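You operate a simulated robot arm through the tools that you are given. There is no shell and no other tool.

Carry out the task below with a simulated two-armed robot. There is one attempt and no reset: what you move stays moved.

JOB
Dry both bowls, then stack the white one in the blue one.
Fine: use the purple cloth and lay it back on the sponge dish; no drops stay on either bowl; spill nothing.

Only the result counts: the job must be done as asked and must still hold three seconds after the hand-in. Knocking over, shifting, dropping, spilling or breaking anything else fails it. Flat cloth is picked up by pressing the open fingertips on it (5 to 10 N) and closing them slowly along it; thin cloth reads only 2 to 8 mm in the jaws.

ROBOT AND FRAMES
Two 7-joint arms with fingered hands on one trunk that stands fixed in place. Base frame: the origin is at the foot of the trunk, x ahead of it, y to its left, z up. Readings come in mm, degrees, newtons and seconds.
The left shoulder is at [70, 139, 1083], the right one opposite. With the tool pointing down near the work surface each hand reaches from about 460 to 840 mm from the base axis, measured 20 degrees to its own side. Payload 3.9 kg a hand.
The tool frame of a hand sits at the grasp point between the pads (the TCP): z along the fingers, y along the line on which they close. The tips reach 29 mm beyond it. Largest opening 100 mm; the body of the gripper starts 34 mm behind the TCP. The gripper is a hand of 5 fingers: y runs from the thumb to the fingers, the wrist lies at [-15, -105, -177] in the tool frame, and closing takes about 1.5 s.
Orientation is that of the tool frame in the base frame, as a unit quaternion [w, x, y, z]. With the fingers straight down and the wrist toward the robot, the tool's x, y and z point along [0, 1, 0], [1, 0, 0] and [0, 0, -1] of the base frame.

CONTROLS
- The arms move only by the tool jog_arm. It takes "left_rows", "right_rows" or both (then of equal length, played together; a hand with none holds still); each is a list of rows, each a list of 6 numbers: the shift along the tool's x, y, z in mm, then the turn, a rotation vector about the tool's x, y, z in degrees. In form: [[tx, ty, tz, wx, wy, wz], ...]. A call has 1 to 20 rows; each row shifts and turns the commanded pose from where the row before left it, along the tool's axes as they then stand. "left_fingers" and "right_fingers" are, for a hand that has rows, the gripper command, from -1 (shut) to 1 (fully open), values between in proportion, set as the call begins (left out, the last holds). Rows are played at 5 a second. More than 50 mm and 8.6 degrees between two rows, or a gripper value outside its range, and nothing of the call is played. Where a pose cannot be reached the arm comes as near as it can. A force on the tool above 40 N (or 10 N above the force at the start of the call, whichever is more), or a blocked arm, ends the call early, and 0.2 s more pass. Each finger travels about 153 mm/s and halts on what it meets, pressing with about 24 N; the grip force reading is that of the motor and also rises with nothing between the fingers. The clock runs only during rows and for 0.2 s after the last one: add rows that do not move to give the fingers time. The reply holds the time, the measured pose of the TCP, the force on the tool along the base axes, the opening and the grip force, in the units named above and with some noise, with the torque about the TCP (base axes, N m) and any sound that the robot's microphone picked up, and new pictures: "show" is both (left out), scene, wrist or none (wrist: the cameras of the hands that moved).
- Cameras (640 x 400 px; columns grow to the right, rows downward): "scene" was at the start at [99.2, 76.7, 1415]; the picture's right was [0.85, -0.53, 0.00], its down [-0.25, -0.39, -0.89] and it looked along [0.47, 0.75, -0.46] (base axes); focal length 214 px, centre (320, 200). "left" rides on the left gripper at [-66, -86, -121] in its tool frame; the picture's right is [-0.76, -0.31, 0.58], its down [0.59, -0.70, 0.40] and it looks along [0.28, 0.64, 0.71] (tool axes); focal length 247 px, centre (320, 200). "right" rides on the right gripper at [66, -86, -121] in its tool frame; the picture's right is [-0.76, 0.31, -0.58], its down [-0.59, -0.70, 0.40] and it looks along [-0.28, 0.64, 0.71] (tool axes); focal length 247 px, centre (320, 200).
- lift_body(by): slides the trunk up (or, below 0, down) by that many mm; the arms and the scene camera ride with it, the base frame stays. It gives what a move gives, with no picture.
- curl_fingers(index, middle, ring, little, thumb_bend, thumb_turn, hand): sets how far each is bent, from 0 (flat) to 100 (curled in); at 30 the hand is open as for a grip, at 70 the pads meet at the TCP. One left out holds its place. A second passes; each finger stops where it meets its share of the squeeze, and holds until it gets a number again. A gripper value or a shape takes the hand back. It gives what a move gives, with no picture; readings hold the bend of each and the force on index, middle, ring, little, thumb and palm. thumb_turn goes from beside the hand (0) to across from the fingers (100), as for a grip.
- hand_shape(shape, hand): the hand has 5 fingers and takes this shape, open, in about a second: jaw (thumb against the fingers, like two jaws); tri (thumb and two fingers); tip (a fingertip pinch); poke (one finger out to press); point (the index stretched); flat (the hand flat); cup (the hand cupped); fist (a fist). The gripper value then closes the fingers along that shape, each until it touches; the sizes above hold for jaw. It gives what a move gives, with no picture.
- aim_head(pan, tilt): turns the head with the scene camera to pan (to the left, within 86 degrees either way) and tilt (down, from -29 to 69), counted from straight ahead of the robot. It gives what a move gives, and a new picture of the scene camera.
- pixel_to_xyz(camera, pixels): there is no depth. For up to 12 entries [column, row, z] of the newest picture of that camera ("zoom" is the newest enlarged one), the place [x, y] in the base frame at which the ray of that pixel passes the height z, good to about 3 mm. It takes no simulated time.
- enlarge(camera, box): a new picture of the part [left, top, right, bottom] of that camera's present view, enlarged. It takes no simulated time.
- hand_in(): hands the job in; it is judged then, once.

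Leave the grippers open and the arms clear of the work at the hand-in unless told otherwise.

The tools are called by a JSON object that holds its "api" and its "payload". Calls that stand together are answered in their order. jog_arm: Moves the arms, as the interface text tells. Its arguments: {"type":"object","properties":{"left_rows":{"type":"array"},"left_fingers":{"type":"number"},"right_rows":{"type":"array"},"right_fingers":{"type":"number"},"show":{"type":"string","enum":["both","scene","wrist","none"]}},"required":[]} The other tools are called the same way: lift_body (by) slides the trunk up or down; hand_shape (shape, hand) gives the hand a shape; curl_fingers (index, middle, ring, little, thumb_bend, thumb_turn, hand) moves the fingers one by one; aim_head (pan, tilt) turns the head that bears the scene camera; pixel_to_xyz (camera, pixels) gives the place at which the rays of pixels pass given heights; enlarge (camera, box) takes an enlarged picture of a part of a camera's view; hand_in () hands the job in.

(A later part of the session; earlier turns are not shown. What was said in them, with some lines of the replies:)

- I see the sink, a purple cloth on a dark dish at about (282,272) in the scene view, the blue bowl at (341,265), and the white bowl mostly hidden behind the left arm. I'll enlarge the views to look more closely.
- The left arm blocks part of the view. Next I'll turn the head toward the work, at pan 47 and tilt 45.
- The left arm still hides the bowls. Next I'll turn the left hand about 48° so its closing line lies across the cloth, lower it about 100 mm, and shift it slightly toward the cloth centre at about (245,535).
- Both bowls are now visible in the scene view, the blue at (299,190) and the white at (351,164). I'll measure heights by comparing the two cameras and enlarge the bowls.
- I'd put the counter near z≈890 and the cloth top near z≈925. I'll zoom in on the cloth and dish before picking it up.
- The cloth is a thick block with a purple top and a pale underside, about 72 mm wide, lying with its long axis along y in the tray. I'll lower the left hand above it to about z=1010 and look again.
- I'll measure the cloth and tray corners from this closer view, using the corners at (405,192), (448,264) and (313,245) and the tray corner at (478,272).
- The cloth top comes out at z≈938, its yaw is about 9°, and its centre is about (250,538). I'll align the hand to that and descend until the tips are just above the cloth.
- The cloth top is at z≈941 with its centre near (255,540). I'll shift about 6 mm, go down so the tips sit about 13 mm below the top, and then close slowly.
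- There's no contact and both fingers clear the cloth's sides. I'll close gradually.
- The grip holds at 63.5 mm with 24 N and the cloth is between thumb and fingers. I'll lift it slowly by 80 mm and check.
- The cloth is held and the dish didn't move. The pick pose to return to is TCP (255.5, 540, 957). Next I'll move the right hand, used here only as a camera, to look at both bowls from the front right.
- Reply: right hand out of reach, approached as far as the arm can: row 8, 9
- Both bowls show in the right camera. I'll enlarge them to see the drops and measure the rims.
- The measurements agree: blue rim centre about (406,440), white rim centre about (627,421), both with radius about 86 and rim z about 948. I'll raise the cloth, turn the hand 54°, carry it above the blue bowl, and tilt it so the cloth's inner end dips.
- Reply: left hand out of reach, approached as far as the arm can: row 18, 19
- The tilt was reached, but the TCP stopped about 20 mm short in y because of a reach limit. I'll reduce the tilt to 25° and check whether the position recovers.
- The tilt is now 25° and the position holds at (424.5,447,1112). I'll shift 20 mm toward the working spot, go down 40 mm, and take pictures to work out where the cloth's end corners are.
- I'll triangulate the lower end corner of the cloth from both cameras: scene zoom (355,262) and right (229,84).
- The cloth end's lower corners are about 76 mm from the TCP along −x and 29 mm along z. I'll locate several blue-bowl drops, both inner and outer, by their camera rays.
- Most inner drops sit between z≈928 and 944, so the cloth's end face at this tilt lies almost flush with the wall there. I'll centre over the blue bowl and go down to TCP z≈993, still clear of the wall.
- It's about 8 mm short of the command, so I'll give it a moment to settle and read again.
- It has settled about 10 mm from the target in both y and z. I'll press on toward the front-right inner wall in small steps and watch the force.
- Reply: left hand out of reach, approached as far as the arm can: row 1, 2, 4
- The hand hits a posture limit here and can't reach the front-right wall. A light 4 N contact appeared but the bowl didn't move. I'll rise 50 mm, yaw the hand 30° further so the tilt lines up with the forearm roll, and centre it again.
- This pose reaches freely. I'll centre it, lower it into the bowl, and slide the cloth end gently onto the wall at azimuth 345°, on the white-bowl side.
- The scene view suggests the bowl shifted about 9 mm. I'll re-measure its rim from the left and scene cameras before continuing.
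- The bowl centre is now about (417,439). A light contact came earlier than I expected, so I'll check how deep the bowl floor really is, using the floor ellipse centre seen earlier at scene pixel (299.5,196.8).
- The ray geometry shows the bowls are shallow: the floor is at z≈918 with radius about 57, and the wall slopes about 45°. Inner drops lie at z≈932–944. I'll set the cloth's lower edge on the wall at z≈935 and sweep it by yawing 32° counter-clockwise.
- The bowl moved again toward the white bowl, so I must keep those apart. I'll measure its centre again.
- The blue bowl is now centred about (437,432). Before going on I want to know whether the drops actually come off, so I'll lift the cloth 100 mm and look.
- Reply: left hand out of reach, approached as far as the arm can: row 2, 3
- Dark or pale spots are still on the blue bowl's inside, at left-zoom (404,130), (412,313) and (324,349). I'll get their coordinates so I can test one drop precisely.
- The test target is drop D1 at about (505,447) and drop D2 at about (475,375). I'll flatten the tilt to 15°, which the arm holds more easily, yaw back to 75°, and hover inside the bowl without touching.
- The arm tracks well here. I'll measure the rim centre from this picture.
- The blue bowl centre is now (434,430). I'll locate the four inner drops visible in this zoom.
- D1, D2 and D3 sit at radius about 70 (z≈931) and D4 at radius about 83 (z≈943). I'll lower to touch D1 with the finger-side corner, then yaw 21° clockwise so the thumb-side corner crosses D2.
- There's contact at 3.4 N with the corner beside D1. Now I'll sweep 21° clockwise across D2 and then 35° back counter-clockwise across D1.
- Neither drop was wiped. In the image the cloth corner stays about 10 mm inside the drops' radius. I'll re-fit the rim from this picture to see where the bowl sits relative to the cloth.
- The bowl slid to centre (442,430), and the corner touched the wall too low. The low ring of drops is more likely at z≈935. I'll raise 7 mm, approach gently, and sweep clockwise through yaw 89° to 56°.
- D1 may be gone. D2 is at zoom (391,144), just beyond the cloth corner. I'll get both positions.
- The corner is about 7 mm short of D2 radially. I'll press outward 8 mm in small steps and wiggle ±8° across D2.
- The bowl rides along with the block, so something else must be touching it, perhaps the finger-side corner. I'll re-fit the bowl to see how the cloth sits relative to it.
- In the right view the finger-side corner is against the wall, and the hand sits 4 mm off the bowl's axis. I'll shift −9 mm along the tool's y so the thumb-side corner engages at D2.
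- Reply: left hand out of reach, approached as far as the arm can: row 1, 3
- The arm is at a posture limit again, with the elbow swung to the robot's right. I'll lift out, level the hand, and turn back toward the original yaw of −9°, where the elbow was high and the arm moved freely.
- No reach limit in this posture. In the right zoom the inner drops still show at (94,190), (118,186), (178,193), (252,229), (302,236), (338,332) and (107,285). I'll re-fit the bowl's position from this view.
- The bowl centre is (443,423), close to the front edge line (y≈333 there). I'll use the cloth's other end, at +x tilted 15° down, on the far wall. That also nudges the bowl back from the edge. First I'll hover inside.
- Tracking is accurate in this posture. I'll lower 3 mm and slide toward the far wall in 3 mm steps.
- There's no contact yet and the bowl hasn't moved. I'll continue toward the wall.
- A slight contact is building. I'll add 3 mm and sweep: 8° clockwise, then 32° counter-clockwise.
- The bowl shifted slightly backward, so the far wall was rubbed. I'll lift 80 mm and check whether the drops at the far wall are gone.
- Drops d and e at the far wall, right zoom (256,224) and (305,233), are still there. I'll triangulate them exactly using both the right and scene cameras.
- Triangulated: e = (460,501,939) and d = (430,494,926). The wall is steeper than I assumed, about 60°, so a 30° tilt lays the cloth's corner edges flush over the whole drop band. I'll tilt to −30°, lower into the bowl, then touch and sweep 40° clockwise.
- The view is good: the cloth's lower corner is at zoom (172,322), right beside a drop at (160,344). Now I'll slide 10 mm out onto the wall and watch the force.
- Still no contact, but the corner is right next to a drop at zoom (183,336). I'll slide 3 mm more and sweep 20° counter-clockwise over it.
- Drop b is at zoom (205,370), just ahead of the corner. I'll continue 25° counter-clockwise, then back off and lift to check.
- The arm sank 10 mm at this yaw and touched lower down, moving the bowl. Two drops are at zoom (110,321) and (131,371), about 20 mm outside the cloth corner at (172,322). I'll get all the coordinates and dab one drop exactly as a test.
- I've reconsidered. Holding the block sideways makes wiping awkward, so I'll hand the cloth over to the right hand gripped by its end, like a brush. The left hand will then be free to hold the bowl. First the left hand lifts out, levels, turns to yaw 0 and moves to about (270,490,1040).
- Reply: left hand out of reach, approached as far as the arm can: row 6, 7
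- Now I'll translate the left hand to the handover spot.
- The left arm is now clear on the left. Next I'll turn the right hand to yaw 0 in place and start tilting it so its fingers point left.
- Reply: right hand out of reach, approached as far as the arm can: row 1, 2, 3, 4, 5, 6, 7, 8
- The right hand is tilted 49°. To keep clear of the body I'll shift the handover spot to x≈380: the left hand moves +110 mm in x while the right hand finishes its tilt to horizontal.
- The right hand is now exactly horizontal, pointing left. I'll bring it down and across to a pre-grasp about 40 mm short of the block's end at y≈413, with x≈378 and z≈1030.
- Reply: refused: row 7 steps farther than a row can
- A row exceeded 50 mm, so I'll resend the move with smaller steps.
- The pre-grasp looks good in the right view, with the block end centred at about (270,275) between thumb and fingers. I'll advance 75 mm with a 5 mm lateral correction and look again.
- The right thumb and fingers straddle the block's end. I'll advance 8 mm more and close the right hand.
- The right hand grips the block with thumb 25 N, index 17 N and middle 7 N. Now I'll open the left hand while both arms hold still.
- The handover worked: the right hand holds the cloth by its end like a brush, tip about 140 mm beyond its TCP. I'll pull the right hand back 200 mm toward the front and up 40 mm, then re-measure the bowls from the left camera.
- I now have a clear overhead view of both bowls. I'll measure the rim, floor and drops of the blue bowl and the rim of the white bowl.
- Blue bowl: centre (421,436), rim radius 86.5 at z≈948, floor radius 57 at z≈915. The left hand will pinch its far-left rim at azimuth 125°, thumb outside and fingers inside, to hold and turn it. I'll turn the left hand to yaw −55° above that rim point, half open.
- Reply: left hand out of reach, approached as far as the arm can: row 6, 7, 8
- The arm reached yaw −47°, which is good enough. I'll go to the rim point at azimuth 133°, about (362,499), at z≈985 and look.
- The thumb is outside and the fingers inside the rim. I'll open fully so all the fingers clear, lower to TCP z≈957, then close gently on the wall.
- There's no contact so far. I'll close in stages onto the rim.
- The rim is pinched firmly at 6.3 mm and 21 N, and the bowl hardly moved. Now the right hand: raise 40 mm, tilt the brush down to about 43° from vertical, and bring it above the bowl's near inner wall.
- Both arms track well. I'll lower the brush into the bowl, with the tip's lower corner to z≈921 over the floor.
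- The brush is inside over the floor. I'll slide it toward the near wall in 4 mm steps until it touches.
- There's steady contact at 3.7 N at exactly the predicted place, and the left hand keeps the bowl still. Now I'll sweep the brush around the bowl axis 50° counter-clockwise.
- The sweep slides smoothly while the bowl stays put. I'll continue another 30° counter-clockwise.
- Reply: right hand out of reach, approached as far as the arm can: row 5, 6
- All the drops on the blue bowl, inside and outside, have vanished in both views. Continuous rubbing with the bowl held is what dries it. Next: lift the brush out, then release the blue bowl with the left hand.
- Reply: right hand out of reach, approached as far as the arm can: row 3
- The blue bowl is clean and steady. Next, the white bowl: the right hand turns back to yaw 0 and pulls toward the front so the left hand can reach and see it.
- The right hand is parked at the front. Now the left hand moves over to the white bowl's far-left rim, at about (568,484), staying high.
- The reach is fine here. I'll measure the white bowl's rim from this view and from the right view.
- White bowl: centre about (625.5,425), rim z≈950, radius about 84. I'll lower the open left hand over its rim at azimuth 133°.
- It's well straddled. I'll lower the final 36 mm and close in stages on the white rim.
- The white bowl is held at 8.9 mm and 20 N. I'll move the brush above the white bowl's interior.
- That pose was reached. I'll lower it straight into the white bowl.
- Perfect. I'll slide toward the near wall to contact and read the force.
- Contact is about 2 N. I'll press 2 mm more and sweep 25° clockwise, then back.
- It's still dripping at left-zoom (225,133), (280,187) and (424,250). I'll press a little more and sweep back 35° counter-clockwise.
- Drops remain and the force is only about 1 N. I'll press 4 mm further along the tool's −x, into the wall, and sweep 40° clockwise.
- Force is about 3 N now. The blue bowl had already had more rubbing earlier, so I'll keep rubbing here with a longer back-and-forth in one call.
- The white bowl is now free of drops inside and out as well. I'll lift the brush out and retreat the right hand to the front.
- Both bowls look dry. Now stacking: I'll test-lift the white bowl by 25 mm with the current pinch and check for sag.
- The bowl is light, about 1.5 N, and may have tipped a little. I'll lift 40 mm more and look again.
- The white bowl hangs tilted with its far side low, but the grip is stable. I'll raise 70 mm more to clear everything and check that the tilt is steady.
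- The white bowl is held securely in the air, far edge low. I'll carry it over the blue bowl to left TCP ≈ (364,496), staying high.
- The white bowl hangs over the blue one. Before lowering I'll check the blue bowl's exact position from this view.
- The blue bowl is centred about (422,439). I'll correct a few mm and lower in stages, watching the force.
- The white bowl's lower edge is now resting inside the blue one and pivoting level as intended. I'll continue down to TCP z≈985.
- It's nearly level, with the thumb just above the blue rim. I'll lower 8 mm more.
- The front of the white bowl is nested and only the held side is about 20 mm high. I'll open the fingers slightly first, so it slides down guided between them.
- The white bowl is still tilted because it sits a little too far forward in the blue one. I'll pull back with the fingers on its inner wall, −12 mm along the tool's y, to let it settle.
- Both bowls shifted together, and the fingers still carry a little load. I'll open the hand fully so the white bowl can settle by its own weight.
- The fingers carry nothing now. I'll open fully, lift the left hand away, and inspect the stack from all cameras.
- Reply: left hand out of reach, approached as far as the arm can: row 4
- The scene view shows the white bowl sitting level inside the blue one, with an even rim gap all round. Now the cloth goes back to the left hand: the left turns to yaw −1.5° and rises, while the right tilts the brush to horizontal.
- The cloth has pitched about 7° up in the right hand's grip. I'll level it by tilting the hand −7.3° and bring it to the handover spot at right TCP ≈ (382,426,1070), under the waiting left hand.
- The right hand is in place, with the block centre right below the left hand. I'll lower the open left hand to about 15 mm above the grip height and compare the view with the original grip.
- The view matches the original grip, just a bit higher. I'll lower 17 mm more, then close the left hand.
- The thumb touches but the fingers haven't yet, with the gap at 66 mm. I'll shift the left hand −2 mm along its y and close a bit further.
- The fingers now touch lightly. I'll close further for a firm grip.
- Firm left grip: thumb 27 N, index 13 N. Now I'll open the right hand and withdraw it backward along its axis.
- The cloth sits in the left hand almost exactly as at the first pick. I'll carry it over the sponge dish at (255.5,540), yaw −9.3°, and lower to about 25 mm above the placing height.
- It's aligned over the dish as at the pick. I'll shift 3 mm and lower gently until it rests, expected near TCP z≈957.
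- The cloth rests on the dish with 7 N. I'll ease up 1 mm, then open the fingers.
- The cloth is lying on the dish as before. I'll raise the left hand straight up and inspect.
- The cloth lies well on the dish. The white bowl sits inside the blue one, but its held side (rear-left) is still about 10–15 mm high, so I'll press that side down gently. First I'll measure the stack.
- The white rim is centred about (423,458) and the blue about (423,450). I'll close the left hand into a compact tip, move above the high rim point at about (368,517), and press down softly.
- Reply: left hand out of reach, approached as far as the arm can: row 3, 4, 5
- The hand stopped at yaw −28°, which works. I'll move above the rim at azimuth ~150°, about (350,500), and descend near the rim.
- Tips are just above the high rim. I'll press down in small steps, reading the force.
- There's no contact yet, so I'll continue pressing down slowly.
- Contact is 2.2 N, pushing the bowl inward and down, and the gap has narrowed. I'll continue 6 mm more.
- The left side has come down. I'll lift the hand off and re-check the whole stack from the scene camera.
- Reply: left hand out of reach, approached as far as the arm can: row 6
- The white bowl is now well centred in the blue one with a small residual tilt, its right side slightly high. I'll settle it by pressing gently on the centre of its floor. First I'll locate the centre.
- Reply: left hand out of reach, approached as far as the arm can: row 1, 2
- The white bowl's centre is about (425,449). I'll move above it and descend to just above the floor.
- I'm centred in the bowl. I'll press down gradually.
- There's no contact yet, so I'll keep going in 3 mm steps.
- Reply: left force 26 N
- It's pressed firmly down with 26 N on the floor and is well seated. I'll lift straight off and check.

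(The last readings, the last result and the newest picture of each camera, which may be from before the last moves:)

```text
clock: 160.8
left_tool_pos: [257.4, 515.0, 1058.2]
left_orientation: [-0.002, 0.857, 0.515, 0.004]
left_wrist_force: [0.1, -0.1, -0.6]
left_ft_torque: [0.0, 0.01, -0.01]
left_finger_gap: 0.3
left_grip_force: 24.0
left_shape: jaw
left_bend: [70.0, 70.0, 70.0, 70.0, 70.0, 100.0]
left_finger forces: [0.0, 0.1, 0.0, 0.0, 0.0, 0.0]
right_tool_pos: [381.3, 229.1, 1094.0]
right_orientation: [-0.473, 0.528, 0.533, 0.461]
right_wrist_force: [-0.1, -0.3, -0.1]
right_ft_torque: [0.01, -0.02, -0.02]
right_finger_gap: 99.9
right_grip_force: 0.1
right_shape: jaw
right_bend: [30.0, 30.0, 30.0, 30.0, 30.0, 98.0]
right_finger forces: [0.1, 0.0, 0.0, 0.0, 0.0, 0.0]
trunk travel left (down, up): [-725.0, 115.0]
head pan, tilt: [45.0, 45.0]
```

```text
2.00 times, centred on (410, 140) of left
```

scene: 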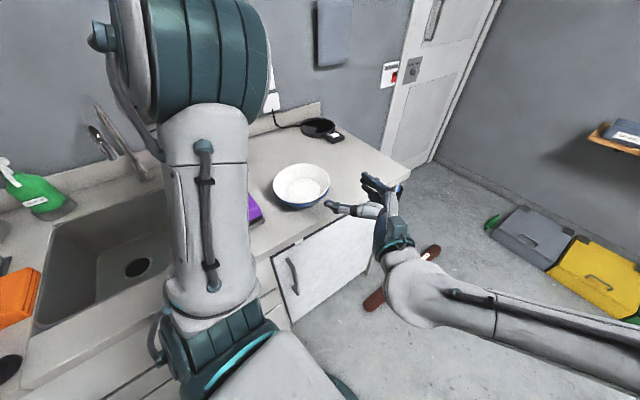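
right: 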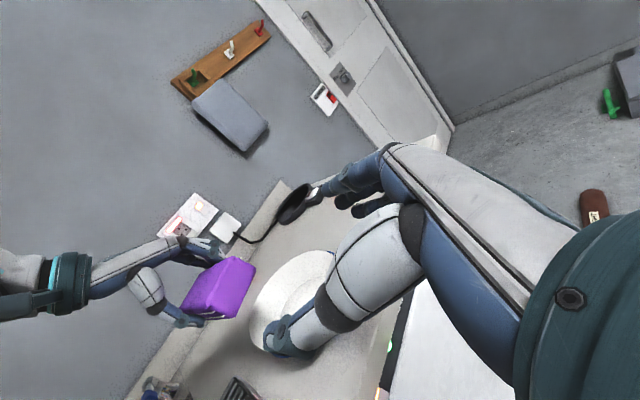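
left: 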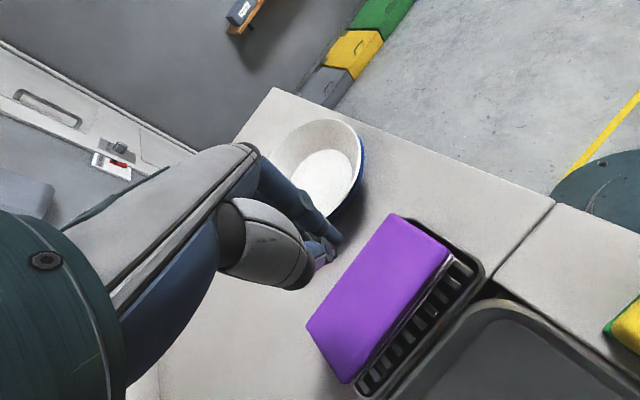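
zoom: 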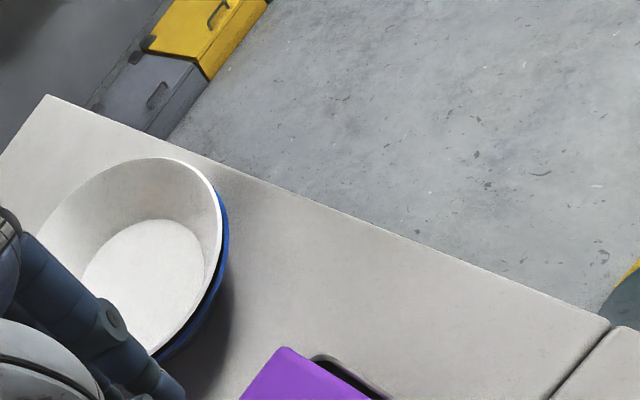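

The gap between the two rims is now even, so the white bowl is properly nested in the blue. I'll raise and open the left hand, move both arms clear, and check the cloth and dish.

{"api": "jog_arm", "payload": {"left_rows": [[0, 0, -35, 0, 0, 0], [0, 0, -35, 0, 0, 0], [0, 0, -35, 0, 0, 0], [0, 0, 0, 0, 0, -8], [0, 0, 0, 0, 0, -8], [0, 0, 0, 0, 0, -8], [0, 0, 0, 0, 0, -8], [0, 0, 0, 0, 0, -8], [0, 0, -20, 0, 0, 0], [0, 0, 0, 0, 0, 0]], "right_rows": [[0, 0, -40, 0, 0, 0], [0, 0, -40, 0, 0, 0], [0, 0, -40, 0, 0, 0], [0, 0, 0, 0, 0, 0], [0, 0, 0, 0, 0, 0], [0, 0, 0, 0, 0, 0], [0, 0, 0, 0, 0, 0], [0, 0, 0, 0, 0, 0], [0, 0, 0, 0, 0, 0], [0, 0, 0, 0, 0, 0]], "left_fingers": 1}}

{"api": "enlarge", "payload": {"camera": "left", "box": [260, 120, 640, 360]}}

{"api": "enlarge", "payload": {"camera": "scene", "box": [200, 130, 420, 267]}}

```text
clock: 163.0
left_tool_pos: [276.4, 509.2, 1140.0]
left_orientation: [0.0, 0.629, 0.778, 0.004]
left_wrist_force: [-0.7, 1.1, -0.3]
left_ft_torque: [-0.04, 0.03, -0.01]
left_finger_gap: 100.1
left_grip_force: 0.0
left_shape: jaw
left_bend: [30.0, 30.0, 30.0, 30.0, 30.0, 98.0]
left_finger forces: [0.0, 0.1, 0.0, 0.0, 0.1, 0.1]
left hand out of reach, approached as far as the arm can: row 2, 3
right_tool_pos: [384.4, 108.6, 1109.7]
right_orientation: [-0.473, 0.528, 0.533, 0.462]
right_wrist_force: [0.1, -0.7, 0.0]
right_ft_torque: [0.01, -0.01, 0.04]
right_finger_gap: 100.0
right_grip_force: 0.1
right_shape: jaw
right_bend: [30.0, 30.0, 30.0, 30.0, 30.0, 98.0]
right_finger forces: [0.0, 0.0, 0.0, 0.0, 0.0, 0.0]
trunk travel left (down, up): [-725.0, 115.0]
head pan, tilt: [45.0, 45.0]
```

scene: 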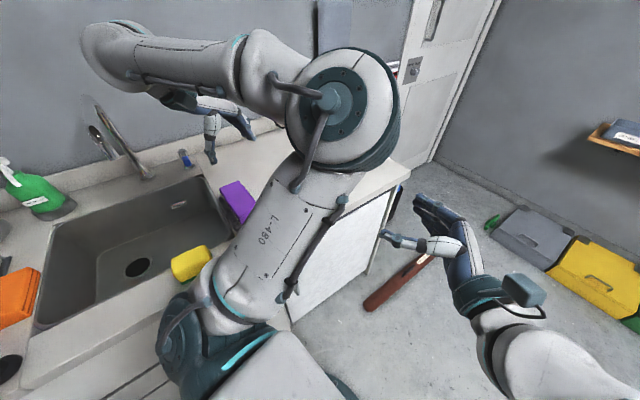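
right: 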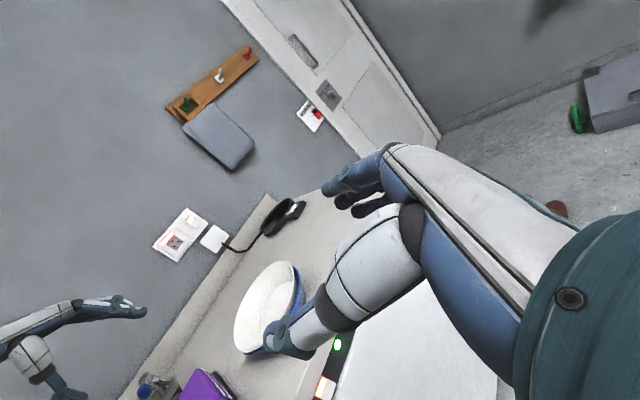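
left: 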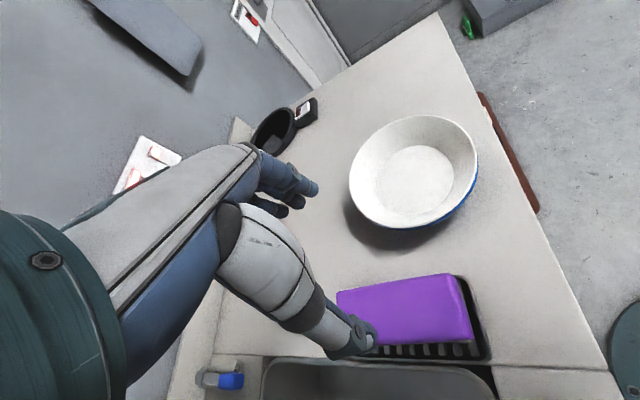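

```text
1.67 times, centred on (450, 240) of left
```

zoom: 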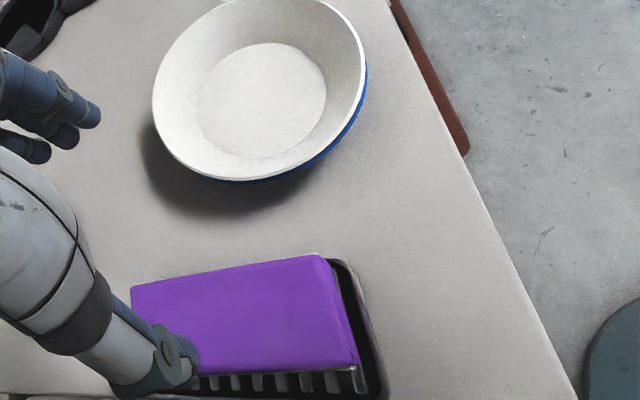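

```text
2.91 times, centred on (310, 198) of scene
```

zoom: 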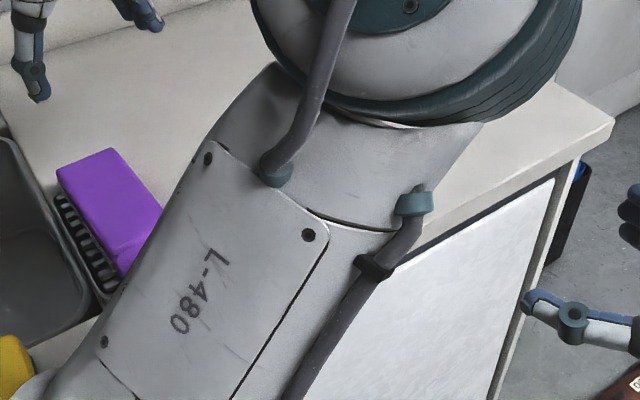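

Everything looks in place. One closer look at the stack from the right camera and at the cloth's far end.

{"api": "enlarge", "payload": {"camera": "right", "box": [160, 240, 360, 400]}}

{"api": "enlarge", "payload": {"camera": "scene", "box": [190, 150, 290, 230]}}

{"api": "aim_head", "payload": {"pan": 58, "tilt": 40}}

```text
2.50 times, centred on (260, 320) of right
```

zoom: 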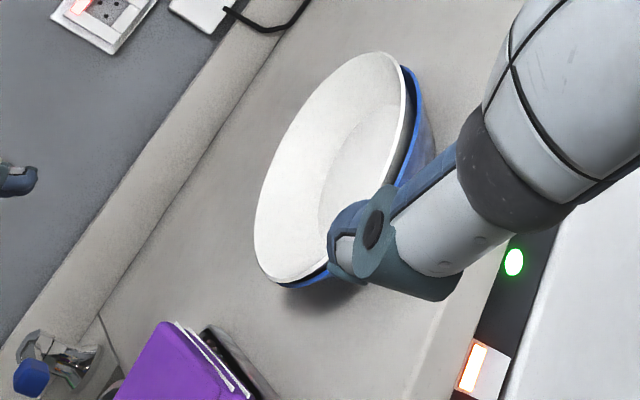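

```text
5.00 times, centred on (240, 190) of scene
```

zoom: 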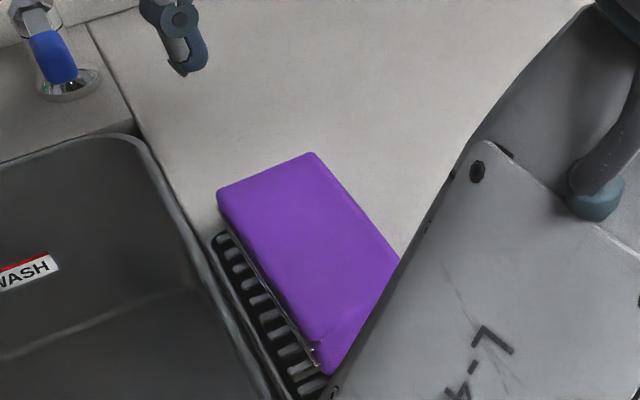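

```text
clock: 163.8
left_tool_pos: [276.4, 509.4, 1140.7]
left_orientation: [0.001, 0.629, 0.777, 0.004]
left_wrist_force: [0.3, -0.3, 0.2]
left_ft_torque: [0.0, 0.0, 0.01]
left_finger_gap: 99.9
left_grip_force: 0.0
left_shape: jaw
left_bend: [30.0, 30.0, 30.0, 30.0, 30.0, 98.0]
left_finger forces: [0.1, 0.0, 0.1, 0.0, 0.1, 0.0]
right_tool_pos: [383.1, 108.5, 1109.7]
right_orientation: [-0.473, 0.527, 0.534, 0.461]
right_wrist_force: [-0.2, -0.2, 0.1]
right_ft_torque: [0.0, 0.02, 0.02]
right_finger_gap: 100.0
right_grip_force: 0.1
right_shape: jaw
right_bend: [30.0, 30.0, 30.0, 30.0, 30.0, 98.0]
right_finger forces: [0.0, 0.0, 0.0, 0.0, 0.0, 0.1]
trunk travel left (down, up): [-725.0, 115.0]
head pan, tilt: [58.0, 40.0]
```

scene: 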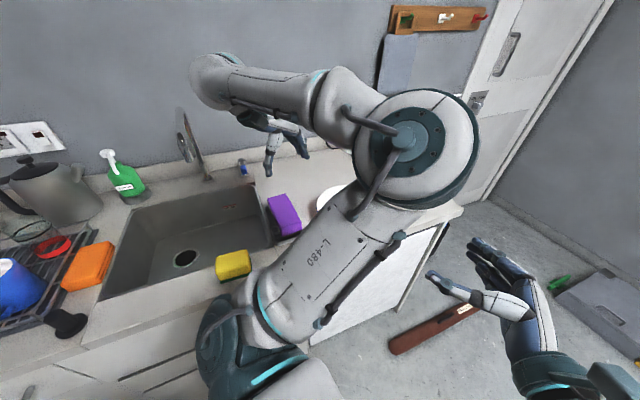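

I've checked the final state. The cloth lies on the sponge dish as it did originally, both bowls are free of drops, and the white bowl is nested in the blue one. Both grippers are open and the arms are clear, so I'm handing in.

{"api": "hand_in", "payload": {}}

```text
The job is handed in.
```

The job is handed in. The camera views I could get show no drops left on either bowl, inside or out. The white bowl sits inside the blue one, and the purple cloth is back on the sponge dish where it started. I don't have the judge's result.

- **Stack:** the white bowl went in tilted and slightly off-centre. I pressed its high rim down and then its floor (about 26 N). The gap between the rims looks even, though a few degrees of tilt may remain.
- **Bowl positions:** wiping pushed the blue bowl around on the counter by a few centimetres, and the stack is about 20 mm from where the blue bowl began. I saw no sign that it touched the white bowl or anything else.
- **Arms:** both grippers are open and the hands are clear. The left hand is parked about 200 mm above the dish.
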